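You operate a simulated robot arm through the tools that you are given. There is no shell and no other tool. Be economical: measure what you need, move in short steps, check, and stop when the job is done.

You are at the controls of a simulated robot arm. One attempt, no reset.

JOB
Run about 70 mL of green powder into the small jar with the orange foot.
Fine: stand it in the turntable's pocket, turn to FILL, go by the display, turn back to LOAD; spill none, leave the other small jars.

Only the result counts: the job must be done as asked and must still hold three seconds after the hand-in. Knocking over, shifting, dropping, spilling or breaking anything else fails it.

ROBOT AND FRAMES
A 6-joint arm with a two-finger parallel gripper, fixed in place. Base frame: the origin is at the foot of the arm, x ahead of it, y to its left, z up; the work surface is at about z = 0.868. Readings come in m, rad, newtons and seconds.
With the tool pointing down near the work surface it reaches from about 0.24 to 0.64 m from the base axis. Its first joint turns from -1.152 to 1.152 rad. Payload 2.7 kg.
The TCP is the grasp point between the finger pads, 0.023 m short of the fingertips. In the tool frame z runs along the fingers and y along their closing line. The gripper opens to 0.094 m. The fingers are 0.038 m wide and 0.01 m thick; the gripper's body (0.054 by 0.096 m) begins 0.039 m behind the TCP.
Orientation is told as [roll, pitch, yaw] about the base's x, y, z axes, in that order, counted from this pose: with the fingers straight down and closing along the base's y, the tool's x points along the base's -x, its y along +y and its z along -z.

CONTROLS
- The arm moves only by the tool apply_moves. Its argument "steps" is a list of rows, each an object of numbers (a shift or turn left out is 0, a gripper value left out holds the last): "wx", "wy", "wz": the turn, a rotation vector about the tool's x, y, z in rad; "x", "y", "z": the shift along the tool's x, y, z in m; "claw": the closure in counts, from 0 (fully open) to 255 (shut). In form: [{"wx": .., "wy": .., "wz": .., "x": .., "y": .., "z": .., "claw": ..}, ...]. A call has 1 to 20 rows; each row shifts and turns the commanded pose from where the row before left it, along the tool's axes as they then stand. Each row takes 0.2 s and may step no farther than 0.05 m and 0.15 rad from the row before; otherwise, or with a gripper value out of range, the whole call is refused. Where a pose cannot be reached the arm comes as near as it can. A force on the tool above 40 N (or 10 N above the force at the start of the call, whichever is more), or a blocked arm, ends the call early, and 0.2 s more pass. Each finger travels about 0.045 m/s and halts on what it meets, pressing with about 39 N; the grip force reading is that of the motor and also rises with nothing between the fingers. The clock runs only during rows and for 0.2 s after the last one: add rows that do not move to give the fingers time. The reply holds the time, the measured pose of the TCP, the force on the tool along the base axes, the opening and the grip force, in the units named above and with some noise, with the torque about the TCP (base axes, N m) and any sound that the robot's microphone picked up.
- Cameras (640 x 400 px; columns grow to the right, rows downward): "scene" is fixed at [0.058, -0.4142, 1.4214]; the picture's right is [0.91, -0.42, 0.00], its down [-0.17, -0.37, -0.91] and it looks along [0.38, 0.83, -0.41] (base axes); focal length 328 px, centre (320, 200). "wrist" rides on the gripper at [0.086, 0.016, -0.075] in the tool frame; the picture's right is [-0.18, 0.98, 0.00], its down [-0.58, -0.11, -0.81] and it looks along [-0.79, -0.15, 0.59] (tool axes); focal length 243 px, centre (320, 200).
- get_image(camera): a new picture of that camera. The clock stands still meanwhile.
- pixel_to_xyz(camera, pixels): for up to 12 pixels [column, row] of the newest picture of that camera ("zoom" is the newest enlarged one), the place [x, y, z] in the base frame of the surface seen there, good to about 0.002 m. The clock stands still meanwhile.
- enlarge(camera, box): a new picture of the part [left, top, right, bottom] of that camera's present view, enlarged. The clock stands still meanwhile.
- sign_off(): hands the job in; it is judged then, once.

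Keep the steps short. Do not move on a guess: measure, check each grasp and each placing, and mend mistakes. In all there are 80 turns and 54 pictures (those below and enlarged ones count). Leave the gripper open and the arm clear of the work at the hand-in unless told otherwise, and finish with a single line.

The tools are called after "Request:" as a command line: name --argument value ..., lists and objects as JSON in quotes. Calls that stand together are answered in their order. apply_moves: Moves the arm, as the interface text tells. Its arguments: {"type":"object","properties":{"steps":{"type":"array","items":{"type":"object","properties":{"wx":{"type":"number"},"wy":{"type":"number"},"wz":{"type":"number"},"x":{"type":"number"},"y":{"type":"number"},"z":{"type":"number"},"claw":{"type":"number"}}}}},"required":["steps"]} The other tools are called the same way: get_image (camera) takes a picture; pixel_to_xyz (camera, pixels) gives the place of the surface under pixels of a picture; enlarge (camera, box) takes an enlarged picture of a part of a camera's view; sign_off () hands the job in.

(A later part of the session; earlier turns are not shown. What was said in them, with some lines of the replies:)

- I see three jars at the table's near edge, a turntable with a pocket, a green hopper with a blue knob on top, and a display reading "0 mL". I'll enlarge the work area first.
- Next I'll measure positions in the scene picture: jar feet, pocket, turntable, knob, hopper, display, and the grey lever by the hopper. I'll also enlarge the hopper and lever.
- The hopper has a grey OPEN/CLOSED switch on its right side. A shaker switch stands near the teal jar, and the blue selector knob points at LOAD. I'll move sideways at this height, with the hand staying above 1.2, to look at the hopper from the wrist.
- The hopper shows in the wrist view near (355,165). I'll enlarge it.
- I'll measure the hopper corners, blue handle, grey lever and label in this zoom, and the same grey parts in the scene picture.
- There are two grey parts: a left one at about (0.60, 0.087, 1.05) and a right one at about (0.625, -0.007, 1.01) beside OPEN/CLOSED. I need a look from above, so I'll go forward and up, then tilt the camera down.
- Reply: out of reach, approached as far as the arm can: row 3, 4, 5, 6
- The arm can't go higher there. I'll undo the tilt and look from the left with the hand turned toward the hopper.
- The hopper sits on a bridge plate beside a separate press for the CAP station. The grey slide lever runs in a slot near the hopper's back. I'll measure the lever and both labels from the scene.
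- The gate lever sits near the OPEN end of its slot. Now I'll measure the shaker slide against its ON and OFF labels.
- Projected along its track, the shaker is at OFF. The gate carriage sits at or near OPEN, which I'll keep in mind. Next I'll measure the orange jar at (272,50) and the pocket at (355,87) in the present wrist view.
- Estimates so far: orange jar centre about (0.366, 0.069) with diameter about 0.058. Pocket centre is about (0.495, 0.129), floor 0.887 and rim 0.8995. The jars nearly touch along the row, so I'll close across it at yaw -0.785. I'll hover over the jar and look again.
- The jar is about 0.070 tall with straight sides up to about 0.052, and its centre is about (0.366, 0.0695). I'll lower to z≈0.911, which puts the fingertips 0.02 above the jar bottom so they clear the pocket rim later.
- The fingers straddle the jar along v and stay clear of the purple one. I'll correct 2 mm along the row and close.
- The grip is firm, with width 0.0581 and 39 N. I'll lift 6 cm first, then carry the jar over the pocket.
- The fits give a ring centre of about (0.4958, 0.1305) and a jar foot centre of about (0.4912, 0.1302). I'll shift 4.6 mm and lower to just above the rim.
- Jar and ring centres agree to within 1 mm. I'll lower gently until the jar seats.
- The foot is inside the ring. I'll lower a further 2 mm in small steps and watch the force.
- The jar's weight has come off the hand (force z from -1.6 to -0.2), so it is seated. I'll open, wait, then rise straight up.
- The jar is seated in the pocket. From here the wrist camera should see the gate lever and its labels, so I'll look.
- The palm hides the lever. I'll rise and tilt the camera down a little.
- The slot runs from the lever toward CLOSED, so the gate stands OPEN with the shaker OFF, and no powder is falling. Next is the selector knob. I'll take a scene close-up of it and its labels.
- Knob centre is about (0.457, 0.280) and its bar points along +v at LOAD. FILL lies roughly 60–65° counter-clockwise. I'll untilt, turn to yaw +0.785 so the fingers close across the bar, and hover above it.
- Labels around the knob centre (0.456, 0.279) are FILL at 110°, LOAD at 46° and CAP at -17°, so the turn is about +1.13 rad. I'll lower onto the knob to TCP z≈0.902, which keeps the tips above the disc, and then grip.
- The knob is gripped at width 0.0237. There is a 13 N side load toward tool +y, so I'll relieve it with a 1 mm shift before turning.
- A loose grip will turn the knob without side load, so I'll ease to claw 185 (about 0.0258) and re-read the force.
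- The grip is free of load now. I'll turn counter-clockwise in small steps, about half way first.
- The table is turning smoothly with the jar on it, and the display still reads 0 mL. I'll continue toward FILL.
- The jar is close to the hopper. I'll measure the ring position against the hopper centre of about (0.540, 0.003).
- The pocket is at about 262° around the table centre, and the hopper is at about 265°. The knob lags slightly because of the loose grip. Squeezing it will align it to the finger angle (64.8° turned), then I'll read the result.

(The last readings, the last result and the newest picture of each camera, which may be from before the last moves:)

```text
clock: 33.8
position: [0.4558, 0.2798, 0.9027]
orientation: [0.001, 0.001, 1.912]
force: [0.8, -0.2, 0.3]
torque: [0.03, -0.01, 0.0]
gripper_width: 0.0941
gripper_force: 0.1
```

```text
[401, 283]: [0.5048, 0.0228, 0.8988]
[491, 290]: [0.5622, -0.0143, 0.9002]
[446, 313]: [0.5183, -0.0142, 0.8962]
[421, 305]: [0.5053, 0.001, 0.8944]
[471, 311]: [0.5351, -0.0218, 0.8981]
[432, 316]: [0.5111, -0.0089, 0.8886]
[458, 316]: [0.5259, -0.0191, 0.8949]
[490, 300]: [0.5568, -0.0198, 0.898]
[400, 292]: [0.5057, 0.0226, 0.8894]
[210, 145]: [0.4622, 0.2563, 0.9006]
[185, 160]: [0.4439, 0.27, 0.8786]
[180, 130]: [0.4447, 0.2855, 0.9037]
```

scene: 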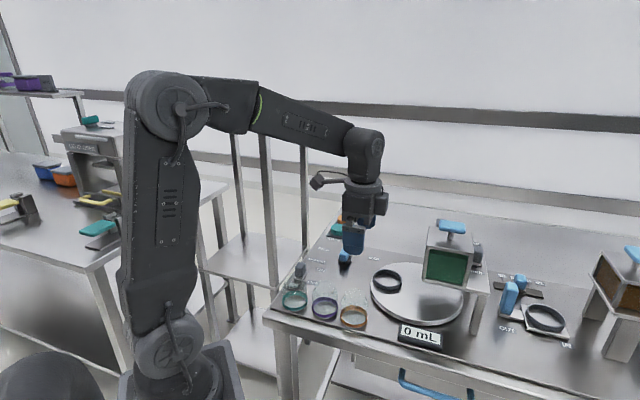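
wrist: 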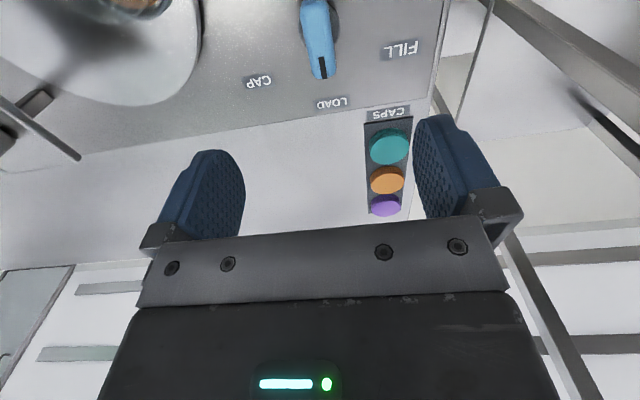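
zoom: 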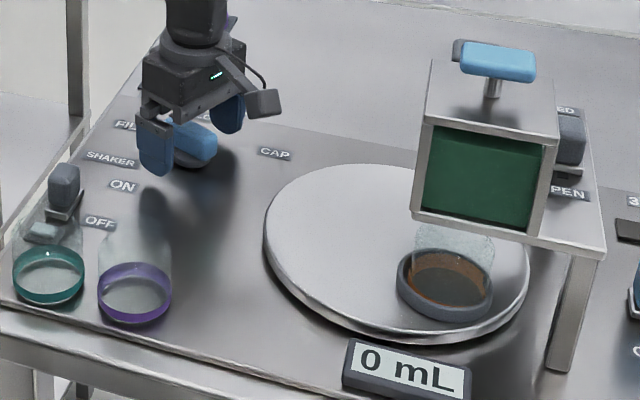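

The pocket centre at (0.538, 0.012) is as near the hopper axis as its circle allows, so the table is at FILL, still reading 0 mL. With the gate open and nothing flowing, the shaker is the likely flow control. I'll rise and hover over the shaker knob, lined up along its track.

Request:
apply_moves --steps '[{"z": -0.03}, {"z": -0.04}, {"z": -0.04}, {"z": -0.04}, {"wz": -0.148}, {"wz": -0.148}, {"wz": -0.148}, {"x": -0.0288, "y": 0.0304}, {"x": -0.0288, "y": 0.0304}, {"x": -0.0287, "y": 0.0304}, {"y": 0.0304}, {}]'

Request:
get_image --camera "wrist"

```text
clock: 36.4
position: [0.3108, 0.255, 1.0532]
orientation: [-0.001, 0.0, 2.357]
force: [0.1, 0.7, 0.0]
torque: [0.0, 0.0, 0.0]
gripper_width: 0.0938
gripper_force: 0.2
```

```text
15 pictures are left
```

wrist: 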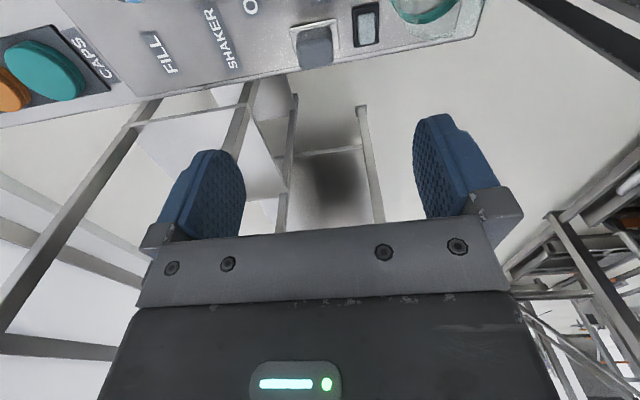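

Request:
pixel_to_xyz --camera "wrist" --pixels '[[302, 45], [328, 45], [315, 35], [315, 62], [306, 60], [328, 62], [293, 30], [334, 24], [367, 25], [395, 10], [240, 60], [255, 5]]'

```text
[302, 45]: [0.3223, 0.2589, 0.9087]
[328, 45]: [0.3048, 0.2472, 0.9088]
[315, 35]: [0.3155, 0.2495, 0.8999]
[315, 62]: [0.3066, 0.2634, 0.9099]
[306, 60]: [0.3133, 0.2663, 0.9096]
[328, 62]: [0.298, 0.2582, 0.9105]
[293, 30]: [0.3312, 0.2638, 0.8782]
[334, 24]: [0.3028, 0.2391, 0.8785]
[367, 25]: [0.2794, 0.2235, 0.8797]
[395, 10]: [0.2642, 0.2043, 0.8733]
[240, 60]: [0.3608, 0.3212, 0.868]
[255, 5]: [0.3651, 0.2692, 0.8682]
```

Shaker knob centre is about (0.310, 0.2565), top z 0.910. I'll narrow the fingers to about 0.06, lower to z≈0.907, and grip along the track.

Request:
apply_moves --steps '[{"claw": 93, "x": -0.0016, "y": -0.0005}, {"z": 0.03}, {"z": 0.04}, {"z": 0.04}, {"z": 0.02}, {"z": 0.016}, {}]'

Request:
apply_moves --steps '[{"claw": 150}, {"claw": 185}, {}, {"claw": 200}, {}, {}]'

```text
clock: 38.0
position: [0.3089, 0.2563, 0.9068]
orientation: [-0.001, -0.001, 2.356]
force: [0.3, 0.1, -0.6]
torque: [-0.03, -0.02, 0.01]
gripper_width: 0.06
gripper_force: 0.0
```

```text
clock: 39.4
position: [0.3115, 0.259, 0.9071]
orientation: [-0.012, 0.0, 2.355]
force: [20.8, 19.8, -5.5]
torque: [-0.24, -0.25, -0.12]
gripper_width: 0.0335
gripper_force: 14.5
```

The grip met the knob off-centre: width is 0.0335 with 28 N pushing the hand toward +v. I'll loosen to about 0.0365 and recentre.

Request:
apply_moves --steps '[{"claw": 150}, {}, {"y": -0.004}, {"claw": 158}, {}]'

Request:
enlarge --camera "scene" --box '[260, 210, 460, 350]'

```text
clock: 40.6
position: [0.3115, 0.2594, 0.9069]
orientation: [0.004, 0.0, 2.356]
force: [1.2, 0.8, -0.3]
torque: [0.02, -0.01, -0.01]
gripper_width: 0.0354
gripper_force: 0.0
```

```text
2.86 times, centred on (360, 280) of scene
```

zoom: 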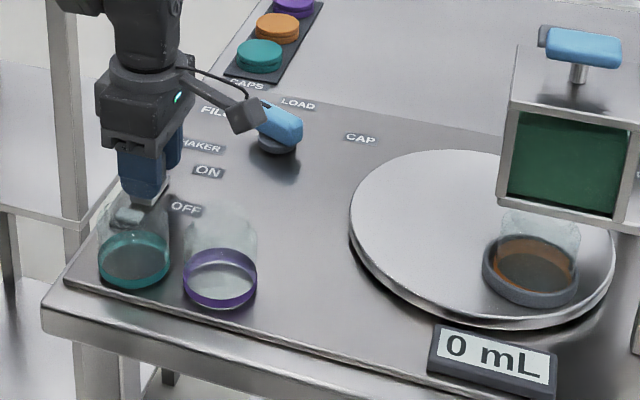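

The knob is held loosely and free of load. I'll slide along +v toward ON, 5.6 cm in small steps, then read the display straight away.

Request:
apply_moves --steps '[{"y": -0.02}, {"y": -0.02}, {"y": -0.016}]'

Request:
enlarge --camera "scene" --box '[260, 210, 460, 350]'

```text
clock: 41.4
position: [0.3493, 0.2962, 0.9056]
orientation: [0.01, 0.0, 2.356]
force: [-15.5, -12.9, 4.5]
torque: [-0.13, 0.04, 0.01]
gripper_width: 0.0441
gripper_force: 9.8
```

```text
2.86 times, centred on (360, 280) of scene
```

zoom: 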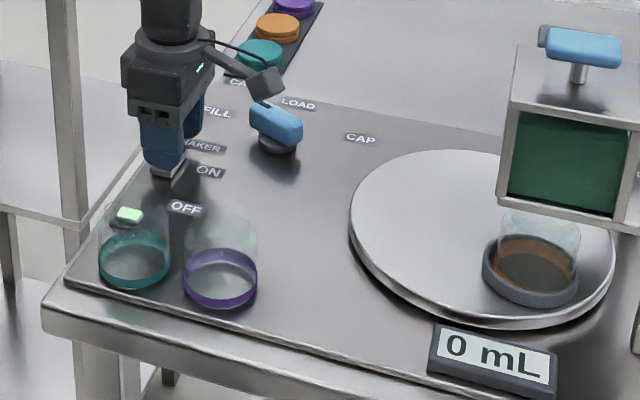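

The lamp lit green, so the shaker is ON. I'll ease off 3 mm, wait a moment and read the display.

Request:
apply_moves --steps '[{"y": 0.003}, {}]'

Request:
enlarge --camera "scene" --box '[380, 240, 480, 350]'

```text
clock: 42.0
position: [0.3485, 0.2965, 0.9056]
orientation: [0.002, 0.0, 2.355]
force: [-11.0, -9.7, -5.0]
torque: [0.05, 0.02, 0.06]
gripper_width: 0.0418
gripper_force: 7.1
```

```text
3.64 times, centred on (430, 295) of scene
```

zoom: 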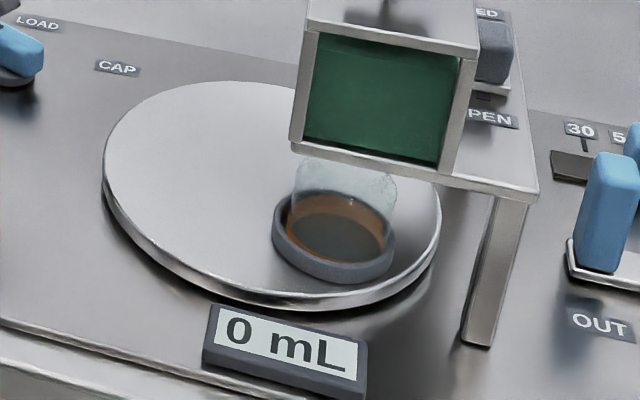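

After 0.8 s with the shaker running it still reads 0 mL, so the blue T-handle on the hopper must be the feed. I'll leave the shaker running, release its knob, rise, and turn the hand back to yaw -0.785 for the T-handle.

Request:
apply_moves --steps '[{"claw": 110}, {"claw": 93}, {}, {"z": -0.03}, {"z": -0.04}, {"z": -0.04}, {"z": -0.04}, {"z": -0.04}, {"z": -0.04}, {"z": -0.04}, {"z": -0.03, "claw": 0}, {}]'

Request:
apply_moves --steps '[{"wz": 0.15}, {"wz": 0.15}, {"wz": 0.15}, {"wz": 0.15}, {"wz": 0.15}, {"wz": 0.15}, {"wz": 0.15}, {"wz": 0.15}, {"wz": 0.15}, {"wz": 0.15}, {"wz": 0.15}, {"wz": 0.15}, {"wz": 0.15}, {"wz": 0.15}, {"wz": 0.15}, {"wz": 0.15}, {"wz": 0.15}, {"wz": 0.15}, {"wz": 0.15}, {"wz": 0.15}]'

Request:
apply_moves --steps '[{"wz": 0.14}, {"x": -0.0428, "y": -0.0093}, {"x": -0.0428, "y": -0.0093}, {"x": -0.0428, "y": -0.0093}, {"x": -0.0428, "y": -0.0093}, {"x": -0.0428, "y": -0.0093}, {"x": -0.0428, "y": -0.0093}, {}]'

Request:
get_image --camera "wrist"

```text
clock: 44.6
position: [0.3484, 0.2958, 1.2065]
orientation: [0.001, 0.001, 2.355]
force: [0.1, 0.4, 0.3]
torque: [0.01, 0.01, 0.01]
gripper_width: 0.0942
gripper_force: 0.0
```

```text
clock: 48.8
position: [0.3489, 0.296, 1.2067]
orientation: [0.001, 0.0, -0.645]
force: [0.3, -0.8, -0.2]
torque: [-0.03, -0.01, 0.03]
gripper_width: 0.094
gripper_force: 0.1
```

```text
clock: 50.6
position: [0.4921, 0.0756, 1.2059]
orientation: [0.0, 0.0, -0.783]
force: [0.0, -0.8, -0.5]
torque: [-0.02, 0.0, 0.02]
gripper_width: 0.094
gripper_force: 0.0
```

```text
11 pictures are left
```

wrist: 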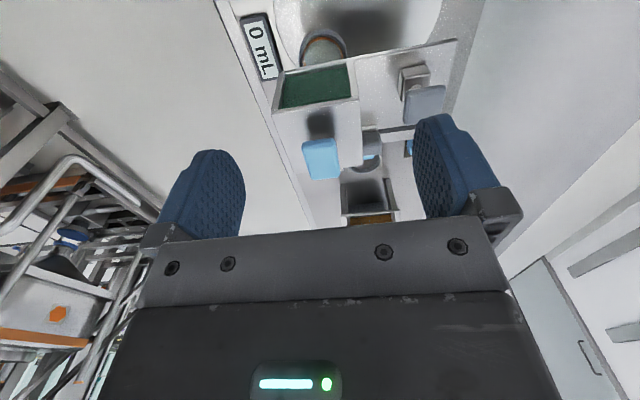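

The display still reads 0 mL. The T-handle shows at about (321,158), so I'll measure its corners.

Request:
pixel_to_xyz --camera "wrist" --pixels '[[305, 146], [333, 143], [311, 177], [337, 174], [321, 160], [320, 143], [324, 176], [358, 100], [277, 112], [360, 158], [320, 134], [372, 140]]'

```text
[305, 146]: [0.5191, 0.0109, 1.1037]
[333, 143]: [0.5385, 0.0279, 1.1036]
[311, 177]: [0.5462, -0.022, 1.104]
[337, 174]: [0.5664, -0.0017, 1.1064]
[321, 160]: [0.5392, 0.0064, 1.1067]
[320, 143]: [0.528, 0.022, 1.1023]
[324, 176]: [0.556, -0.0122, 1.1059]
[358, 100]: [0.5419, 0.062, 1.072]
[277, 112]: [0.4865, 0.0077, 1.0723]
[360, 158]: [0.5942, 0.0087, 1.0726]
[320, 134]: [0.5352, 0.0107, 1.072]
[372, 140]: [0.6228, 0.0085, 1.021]
```

T-handle centre is about (0.5425, 0.004), about 0.027 wide across v and 0.045 long along u, top 1.106. I'll move over it, lower to z≈1.105 so the tips stay above the hopper lid, and close loosely to 0.030.

Request:
apply_moves --steps '[{"x": -0.0432, "y": -0.0075}, {"x": -0.0432, "y": -0.0076}, {"z": 0.03}, {"z": 0.03}, {"z": 0.025}, {"z": 0.016}, {}]'

Request:
apply_moves --steps '[{"claw": 120}, {"claw": 150}, {"claw": 172}, {}, {}, {}]'

```text
clock: 52.2
position: [0.5421, 0.0043, 1.1051]
orientation: [0.0, 0.0, -0.782]
force: [-1.0, -0.6, 0.2]
torque: [0.01, -0.01, 0.03]
gripper_width: 0.094
gripper_force: 0.0
```

```text
clock: 53.6
position: [0.5436, 0.003, 1.1051]
orientation: [-0.001, 0.0, -0.784]
force: [7.9, 4.9, -0.7]
torque: [-0.03, -0.3, -0.68]
gripper_width: 0.0335
gripper_force: 45.1
```

It met the bar at 0.0335 width with a small load. I'll loosen to about 0.036 and check.

Request:
apply_moves --steps '[{"claw": 156}, {}, {}]'

Request:
enlarge --camera "scene" --box '[380, 190, 540, 350]'

```text
clock: 54.4
position: [0.5434, 0.0038, 1.1052]
orientation: [0.002, -0.001, -0.781]
force: [-0.6, 1.0, 0.4]
torque: [0.01, -0.02, 0.01]
gripper_width: 0.0365
gripper_force: 0.1
```

```text
2.50 times, centred on (460, 270) of scene
```

zoom: 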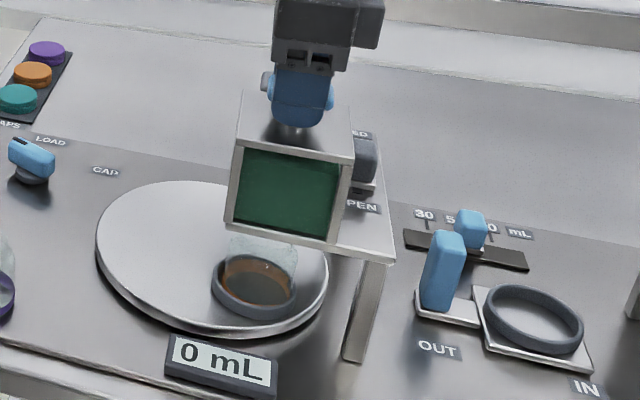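

The bar is held loosely and the display shows 0 mL. I'll turn counter-clockwise by 0.3 rad in small steps, watching the torque.

Request:
apply_moves --steps '[{"wz": -0.1}, {"wz": -0.1}, {"wz": -0.1}]'

Request:
enlarge --camera "scene" --box '[380, 190, 540, 350]'

```text
clock: 55.2
position: [0.542, 0.0059, 1.1054]
orientation: [-0.001, 0.004, -0.487]
force: [-8.1, 10.4, 0.3]
torque: [-0.05, -0.11, -2.57]
gripper_width: 0.0455
gripper_force: 45.0
```

```text
2.50 times, centred on (460, 270) of scene
```

zoom: 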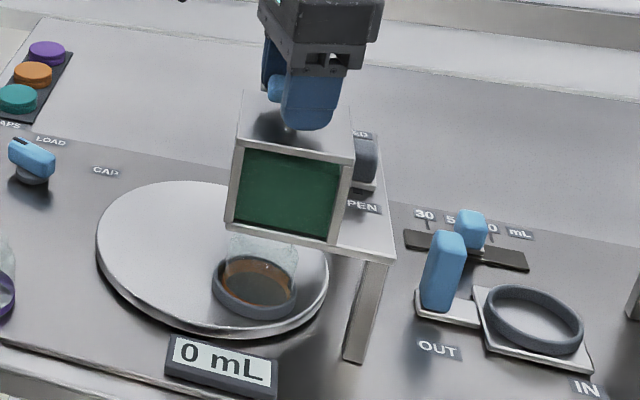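

It is blocked counter-clockwise: torque is -2.6 and the fingers were forced to 0.0455. I'll go back and try clockwise gently.

Request:
apply_moves --steps '[{"wz": 0.1}, {"wz": 0.1}, {"wz": 0.1}, {}]'

Request:
apply_moves --steps '[{"wz": 0.1}, {"wz": 0.08}, {"wz": 0.06}]'

```text
clock: 56.2
position: [0.5431, 0.0029, 1.1054]
orientation: [-0.001, -0.001, -0.784]
force: [0.3, -0.4, 1.1]
torque: [-0.03, -0.02, 0.0]
gripper_width: 0.0366
gripper_force: 0.1
```

```text
clock: 57.0
position: [0.5423, 0.0068, 1.1051]
orientation: [0.001, 0.0, -1.016]
force: [-0.1, 8.7, 0.6]
torque: [-0.02, 0.04, 2.32]
gripper_width: 0.0428
gripper_force: 45.1
```

Blocked clockwise too, so the handle does not rotate. I'll return to centre, grip fully and test a gentle 6 mm pull up, watching the force.

Request:
apply_moves --steps '[{"wz": -0.1}, {"wz": -0.08}, {"wz": -0.06}, {"claw": 255}, {}, {}]'

Request:
apply_moves --steps '[{"z": -0.002}, {"z": -0.002}, {"z": -0.002}]'

```text
clock: 58.4
position: [0.5441, 0.0051, 1.1052]
orientation: [0.003, -0.001, -0.782]
force: [19.1, 7.3, -1.2]
torque: [-0.14, -0.27, -0.76]
gripper_width: 0.0336
gripper_force: 44.6
```

```text
clock: 59.2
position: [0.5439, 0.0042, 1.1076]
orientation: [-0.005, 0.004, -0.783]
force: [19.5, 5.1, -29.6]
torque: [0.03, -0.01, -0.57]
gripper_width: 0.0337
gripper_force: 44.7
```

It does not lift: 30 N resisting after 2.4 mm. I'll go back down, release and rise, then test a push from above with closed fingers.

Request:
apply_moves --steps '[{"z": 0.003}, {"z": 0.003}, {"claw": 150}, {"claw": 60}, {}, {"z": -0.03}, {"z": -0.03}, {"claw": 255}, {}, {}, {}, {}]'

Request:
apply_moves --steps '[{"claw": 255}, {}, {"z": 0.02}, {"z": 0.01}, {"z": 0.004}, {"z": 0.002}, {"z": 0.002}, {"z": 0.002}, {"z": 0.002}]'

```text
clock: 61.8
position: [0.5423, 0.0043, 1.1649]
orientation: [0.0, 0.0, -0.782]
force: [0.3, -0.5, 0.9]
torque: [0.01, 0.04, 0.03]
gripper_width: 0.0001
gripper_force: 38.0
```

```text
clock: 63.8
position: [0.5422, 0.004, 1.1244]
orientation: [0.0, 0.001, -0.781]
force: [0.1, -1.5, 3.0]
torque: [0.0, 0.03, 0.05]
gripper_width: 0.0
gripper_force: 38.8
```

The tip is at 1.101, already below the handle's original top (1.106), with only 3 N, so the handle is yielding downward. I'll check the display.

Request:
enlarge --camera "scene" --box '[380, 190, 540, 350]'

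```text
2.50 times, centred on (460, 270) of scene
```

zoom: 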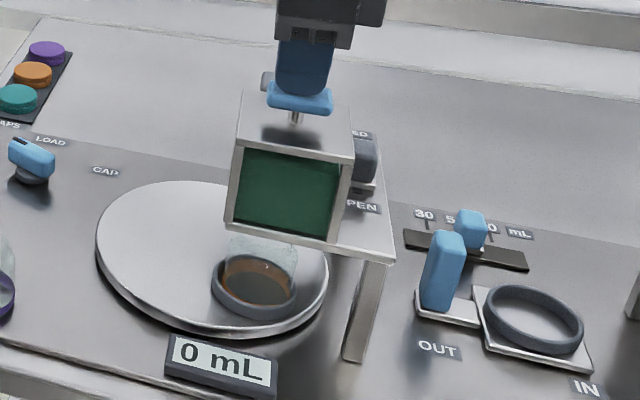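

It is a spring push-plunger. I'll press further in small steps to find its stroke, then release and read the display once.

Request:
apply_moves --steps '[{"z": 0.003}, {"z": 0.003}, {"z": 0.002}]'

Request:
apply_moves --steps '[{"z": -0.02}, {}]'

Request:
enlarge --camera "scene" --box '[380, 190, 540, 350]'

```text
clock: 64.6
position: [0.5422, 0.0031, 1.1171]
orientation: [0.002, -0.001, -0.782]
force: [0.3, -1.5, 10.0]
torque: [0.12, 0.13, 0.03]
gripper_width: 0.0
gripper_force: 38.8
heard: click
```

```text
clock: 65.2
position: [0.5417, 0.004, 1.1343]
orientation: [-0.001, 0.0, -0.783]
force: [0.0, 1.1, -0.1]
torque: [-0.02, 0.0, 0.0]
gripper_width: 0.0
gripper_force: 38.7
```

```text
2.50 times, centred on (460, 270) of scene
```

zoom: 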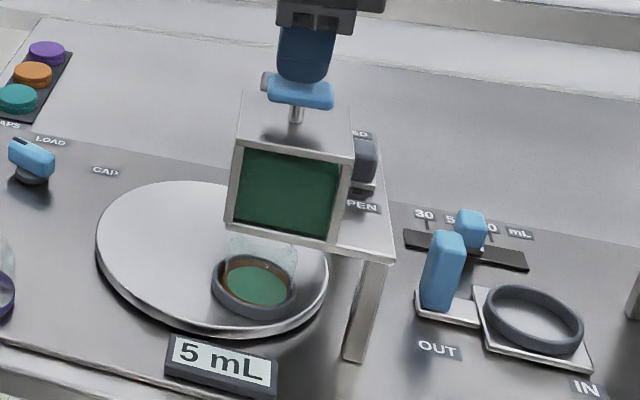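

One press gave one click and 5 mL, with green powder visible in the jar. I'll do three more identical presses and read, to see whether each gives a fixed 5 mL.

Request:
apply_moves --steps '[{"z": 0.01}, {"z": 0.009}, {"z": -0.019}, {}, {"z": 0.01}, {"z": 0.009}, {"z": -0.019}, {}, {"z": 0.01}, {"z": 0.009}, {"z": -0.019}, {}]'

Request:
enlarge --camera "scene" --box '[380, 190, 540, 350]'

```text
clock: 67.8
position: [0.5421, 0.0052, 1.1351]
orientation: [-0.001, -0.002, -0.782]
force: [0.1, -0.2, -0.8]
torque: [0.02, -0.02, 0.0]
gripper_width: 0.0
gripper_force: 39.2
heard: click, click, click
```

```text
2.50 times, centred on (460, 270) of scene
```

zoom: 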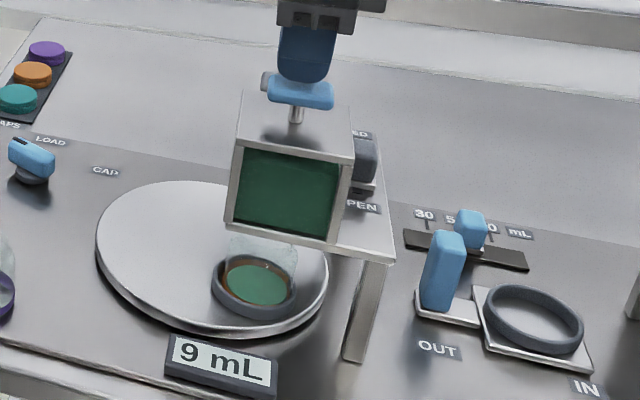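

Short presses gave about 1.3 mL each, so powder runs while the plunger is held. I'll hold for 1.6 s and read to get the rate.

Request:
apply_moves --steps '[{"z": 0.01}, {"z": 0.009}, {}, {}, {}, {}, {}, {}, {}, {}, {"z": -0.019}, {}]'

Request:
enlarge --camera "scene" --box '[380, 190, 540, 350]'

```text
clock: 70.4
position: [0.5427, 0.0041, 1.1353]
orientation: [-0.001, 0.002, -0.783]
force: [0.1, -1.1, 0.6]
torque: [0.0, 0.01, -0.04]
gripper_width: 0.0
gripper_force: 39.4
heard: click
```

```text
2.50 times, centred on (460, 270) of scene
```

zoom: 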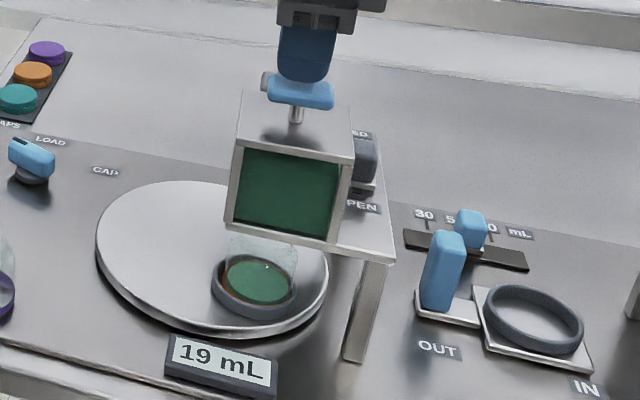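

Holding gives about 5.4 mL/s. I need 51 mL more, so I'll do two holds of 17 idle rows each (about 19.7 mL apiece) and read again at about 58 mL.

Request:
apply_moves --steps '[{"z": 0.01}, {"z": 0.009}, {}, {}, {}, {}, {}, {}, {}, {}, {}, {}, {}, {}, {}, {}, {}, {}, {}, {"z": -0.019}]'

Request:
apply_moves --steps '[{"z": 0.01}, {"z": 0.009}, {}, {}, {}, {}, {}, {}, {}, {}, {}, {}, {}, {}, {}, {}, {}, {}, {}, {"z": -0.019}]'

Request:
enlarge --camera "scene" --box '[380, 190, 540, 350]'

```text
clock: 74.6
position: [0.5421, 0.0045, 1.1339]
orientation: [-0.001, 0.002, -0.784]
force: [-1.0, 0.2, 0.8]
torque: [0.02, -0.04, 0.01]
gripper_width: 0.0
gripper_force: 38.6
heard: click
```

```text
clock: 78.8
position: [0.5428, 0.005, 1.133]
orientation: [-0.001, 0.003, -0.783]
force: [0.7, -0.4, -0.2]
torque: [-0.03, 0.03, 0.01]
gripper_width: 0.0001
gripper_force: 39.0
heard: click
```

```text
2.50 times, centred on (460, 270) of scene
```

zoom: 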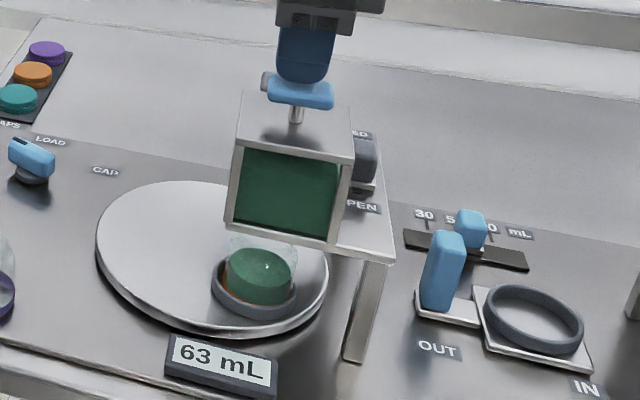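

The display reads 63 mL, so 7 more are needed. A hold of 5 idle rows should give about 6.5–7 mL.

Request:
apply_moves --steps '[{"z": 0.01}, {"z": 0.009}, {}, {}, {}, {}, {}, {"z": -0.019}, {}, {}]'

Request:
enlarge --camera "scene" --box '[380, 190, 540, 350]'

```text
clock: 81.0
position: [0.5431, 0.0034, 1.1353]
orientation: [0.0, -0.001, -0.781]
force: [0.0, -0.2, 0.5]
torque: [0.0, -0.02, -0.02]
gripper_width: 0.0001
gripper_force: 39.0
heard: click
```

```text
2.50 times, centred on (460, 270) of scene
```

zoom: 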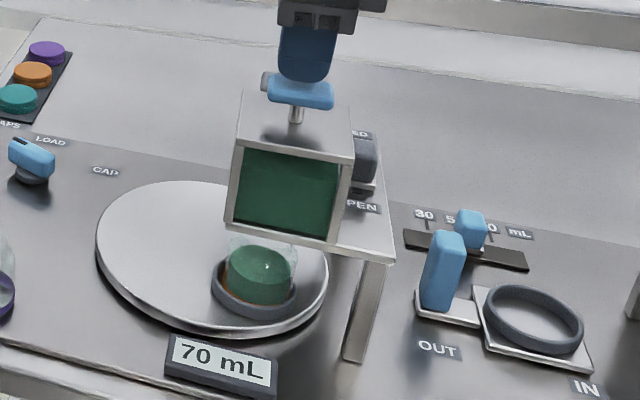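

It reads 70 mL exactly. Before turning the table I'll switch the shaker back off: rise, travel back over it, turn the hand to the earlier yaw, and open the fingers to 0.06.

Request:
apply_moves --steps '[{"z": -0.035}, {"z": -0.036}, {"x": 0.0431, "y": 0.0087}, {"x": 0.0431, "y": 0.0087}, {"x": 0.0431, "y": 0.0087}, {"x": 0.0431, "y": 0.0087}, {"x": 0.0431, "y": 0.0087}, {"x": 0.0431, "y": 0.0087}, {"x": 0.0431, "y": 0.0087}, {"x": 0.0431, "y": 0.0087, "claw": 93}, {"wz": -0.15}, {"wz": -0.15}, {"wz": -0.15}, {"wz": -0.15}, {"wz": -0.15}, {"wz": -0.15}, {"wz": -0.15}, {"wz": -0.15}, {"wz": -0.15}, {"wz": -0.15}]'

Request:
apply_moves --steps '[{"wz": -0.15}, {"wz": -0.15}, {"wz": -0.15}, {"wz": -0.15}, {"wz": -0.15}, {"wz": -0.15}, {"wz": -0.15}, {"wz": -0.15}, {"wz": -0.15}, {"wz": -0.15}, {"wz": -0.139}, {}]'

```text
clock: 85.2
position: [0.3467, 0.297, 1.2065]
orientation: [-0.001, 0.0, 0.72]
force: [-0.7, -1.0, -0.1]
torque: [0.02, -0.01, -0.01]
gripper_width: 0.0597
gripper_force: 0.1
```

```text
clock: 87.8
position: [0.3476, 0.2962, 1.2071]
orientation: [0.0, 0.001, 2.357]
force: [-0.4, -1.0, -0.4]
torque: [0.02, -0.01, -0.01]
gripper_width: 0.0599
gripper_force: 0.2
```

I'm over the ON position again. I'll lower straight down, close loosely around the knob and slide it back to OFF.

Request:
apply_moves --steps '[{"y": 0.003}, {"z": 0.045}, {"z": 0.045}, {"z": 0.045}, {"z": 0.045}, {"z": 0.045}, {"z": 0.04}, {"z": 0.02}, {"z": 0.015}, {"claw": 120}, {"claw": 150}, {}]'

Request:
apply_moves --steps '[{"y": 0.02}, {"y": 0.02}, {"y": 0.014}]'

```text
clock: 90.4
position: [0.3448, 0.2938, 0.9066]
orientation: [0.001, 0.001, 2.355]
force: [-0.1, 0.0, -0.2]
torque: [-0.02, 0.02, 0.01]
gripper_width: 0.0388
gripper_force: 0.1
```

```text
clock: 91.2
position: [0.3075, 0.2566, 0.9071]
orientation: [-0.006, 0.0, 2.358]
force: [6.4, 6.6, -2.1]
torque: [0.01, 0.04, 0.03]
gripper_width: 0.0425
gripper_force: 4.7
```

It is at the OFF stop. I'll release, rise, go back above the selector knob at yaw 1.912, and take one picture to confirm the lamp, jar and display.

Request:
apply_moves --steps '[{"claw": 110}, {"claw": 93}, {}, {"z": -0.03}, {"z": -0.04}, {"z": -0.04}, {"z": -0.036}, {"x": 0.0222, "y": -0.0302, "claw": 0}, {"x": 0.0222, "y": -0.0303}, {"x": 0.0222, "y": -0.0303}, {"x": 0.0223, "y": -0.0302}, {"wz": 0.148}, {"wz": 0.148}, {"wz": 0.148}, {}]'

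Request:
enlarge --camera "scene" --box '[270, 210, 470, 350]'

```text
clock: 94.4
position: [0.454, 0.2801, 1.0527]
orientation: [0.0, 0.0, 1.909]
force: [0.0, 0.0, -0.3]
torque: [0.02, 0.0, 0.02]
gripper_width: 0.0937
gripper_force: 0.0
```

```text
2.86 times, centred on (370, 280) of scene
```

zoom: 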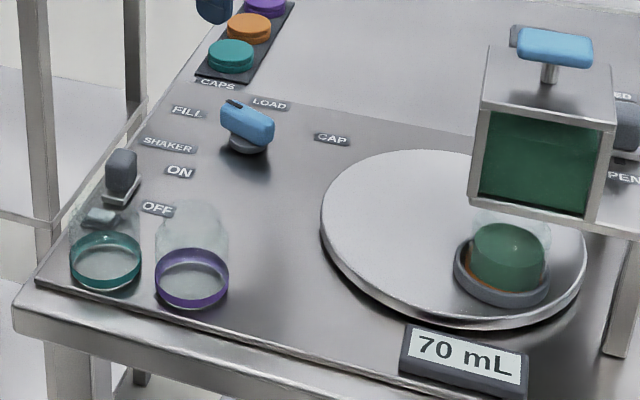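

Lamp off, 70 mL, jar steady. I'll lower onto the knob, close loosely, and turn slowly back to LOAD.

Request:
apply_moves --steps '[{"x": 0.0014, "y": -0.0016, "z": 0.03}, {"z": 0.04}, {"z": 0.04}, {"z": 0.025}, {"z": 0.0155}, {"claw": 120}, {"claw": 185}, {}, {}, {}, {}]'

```text
clock: 96.8
position: [0.4592, 0.2783, 0.902]
orientation: [-0.003, -0.002, 1.912]
force: [12.8, 4.5, -5.9]
torque: [0.22, -0.61, -0.03]
gripper_width: 0.04
gripper_force: 45.2
```

The fingers stopped at 0.040 instead of 0.026, so something is misaligned. I'll open again and check the bar's direction from the last picture before doing anything else.

Request:
apply_moves --steps '[{"claw": 100}, {"claw": 0}, {}, {}]'

Request:
pixel_to_xyz --camera "zoom" --pixels '[[236, 103], [224, 108], [224, 122], [271, 122], [270, 138], [247, 113], [240, 105], [262, 112], [240, 125], [255, 133], [230, 145], [250, 153]]'

```text
clock: 97.8
position: [0.4573, 0.2785, 0.9014]
orientation: [-0.001, -0.001, 1.912]
force: [0.5, -0.1, -0.5]
torque: [-0.01, 0.02, 0.0]
gripper_width: 0.094
gripper_force: 0.0
```

```text
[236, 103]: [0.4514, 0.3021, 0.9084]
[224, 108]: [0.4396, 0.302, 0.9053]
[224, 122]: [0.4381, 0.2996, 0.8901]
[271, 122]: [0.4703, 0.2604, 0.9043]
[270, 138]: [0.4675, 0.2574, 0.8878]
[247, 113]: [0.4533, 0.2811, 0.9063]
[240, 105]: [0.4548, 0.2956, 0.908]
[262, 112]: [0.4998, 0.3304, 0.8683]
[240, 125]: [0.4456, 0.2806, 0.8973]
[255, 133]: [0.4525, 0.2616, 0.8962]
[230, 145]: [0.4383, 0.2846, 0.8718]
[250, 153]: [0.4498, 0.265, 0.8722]
```

The bar direction (112°) matches the hand. The 0.040 width equals the base disc's diameter, so the fingertips caught the disc. I'll raise 4 mm and close loosely again.

Request:
apply_moves --steps '[{"z": -0.004}, {"y": -0.002, "claw": 120}, {"claw": 170}, {"claw": 184}, {}, {}, {}]'

```text
clock: 99.4
position: [0.4581, 0.2794, 0.9066]
orientation: [0.0, 0.0, 1.911]
force: [0.4, 0.3, -0.5]
torque: [-0.01, 0.0, 0.03]
gripper_width: 0.026
gripper_force: 0.1
```

That is a clean loose grip at 0.026 with no load. Turning slowly back to LOAD.

Request:
apply_moves --steps '[{"wz": 0.05}, {"wz": 0.07}, {"wz": 0.07}, {"wz": 0.07}, {"wz": 0.07}, {"wz": 0.07}, {"wz": 0.07}, {"wz": 0.07}, {}]'

Request:
apply_moves --steps '[{"wz": 0.07}, {"wz": 0.07}, {"wz": 0.07}, {"wz": 0.07}, {"wz": 0.07}, {"wz": 0.07}, {"wz": 0.07}, {"wz": 0.07}, {"wz": 0.029}, {}, {"claw": 255}, {}, {}]'

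```text
clock: 101.4
position: [0.4594, 0.2785, 0.9049]
orientation: [-0.001, -0.001, 1.373]
force: [-2.2, -1.5, 0.8]
torque: [-0.03, 0.04, -0.02]
gripper_width: 0.0271
gripper_force: 0.8
```

```text
clock: 104.2
position: [0.4573, 0.2809, 0.9056]
orientation: [0.002, 0.003, 0.783]
force: [-19.0, 14.7, 1.9]
torque: [-0.1, 0.43, 0.0]
gripper_width: 0.0237
gripper_force: 45.3
```

Squeezed and aligned at yaw 0.783, the original LOAD angle. I'll open gently and rise clear before checking.

Request:
apply_moves --steps '[{"claw": 185}, {"claw": 100}, {"claw": 0}, {}, {}, {}, {"z": -0.03}, {"z": -0.04}, {"z": -0.04}, {"z": -0.04}, {"z": -0.04}, {}]'

Request:
enlarge --camera "scene" --box '[270, 210, 470, 350]'

```text
clock: 106.8
position: [0.4588, 0.2777, 1.0955]
orientation: [0.0, 0.0, 0.781]
force: [-0.1, 0.0, 0.8]
torque: [-0.07, -0.02, -0.01]
gripper_width: 0.0939
gripper_force: 0.1
```

```text
2.86 times, centred on (370, 280) of scene
```

zoom: 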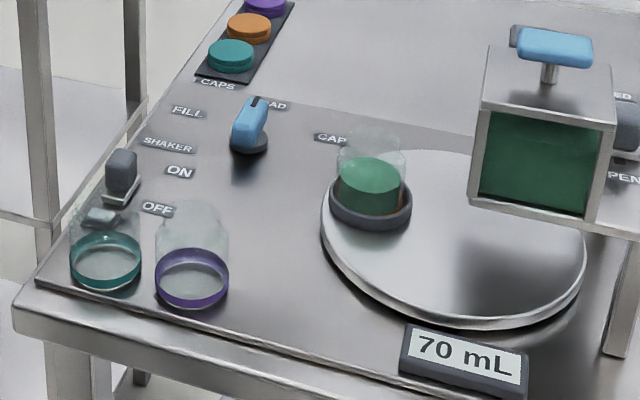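

The jar is back at LOAD with 70 mL and nothing spilled. I'll check the pocket's position against the original (0.4958, 0.1305).

Request:
pixel_to_xyz --camera "zoom" --pixels '[[332, 203], [409, 207], [370, 226], [348, 220], [393, 222]]'

```text
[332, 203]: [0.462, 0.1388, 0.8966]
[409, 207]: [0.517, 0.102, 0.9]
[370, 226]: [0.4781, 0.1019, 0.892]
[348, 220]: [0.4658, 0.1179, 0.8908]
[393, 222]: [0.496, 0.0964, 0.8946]
```

The ring fits the original LOAD position to about 1 mm. The gripper is open and the arm is clear, so I'm handing in.

Request:
sign_off

```text
The job is handed in.
```

The orange-footed jar stands in the turntable pocket at LOAD with the display at 70 mL of green powder, no spill seen, the other small jars not touched, the shaker back to OFF and the gripper open and clear.
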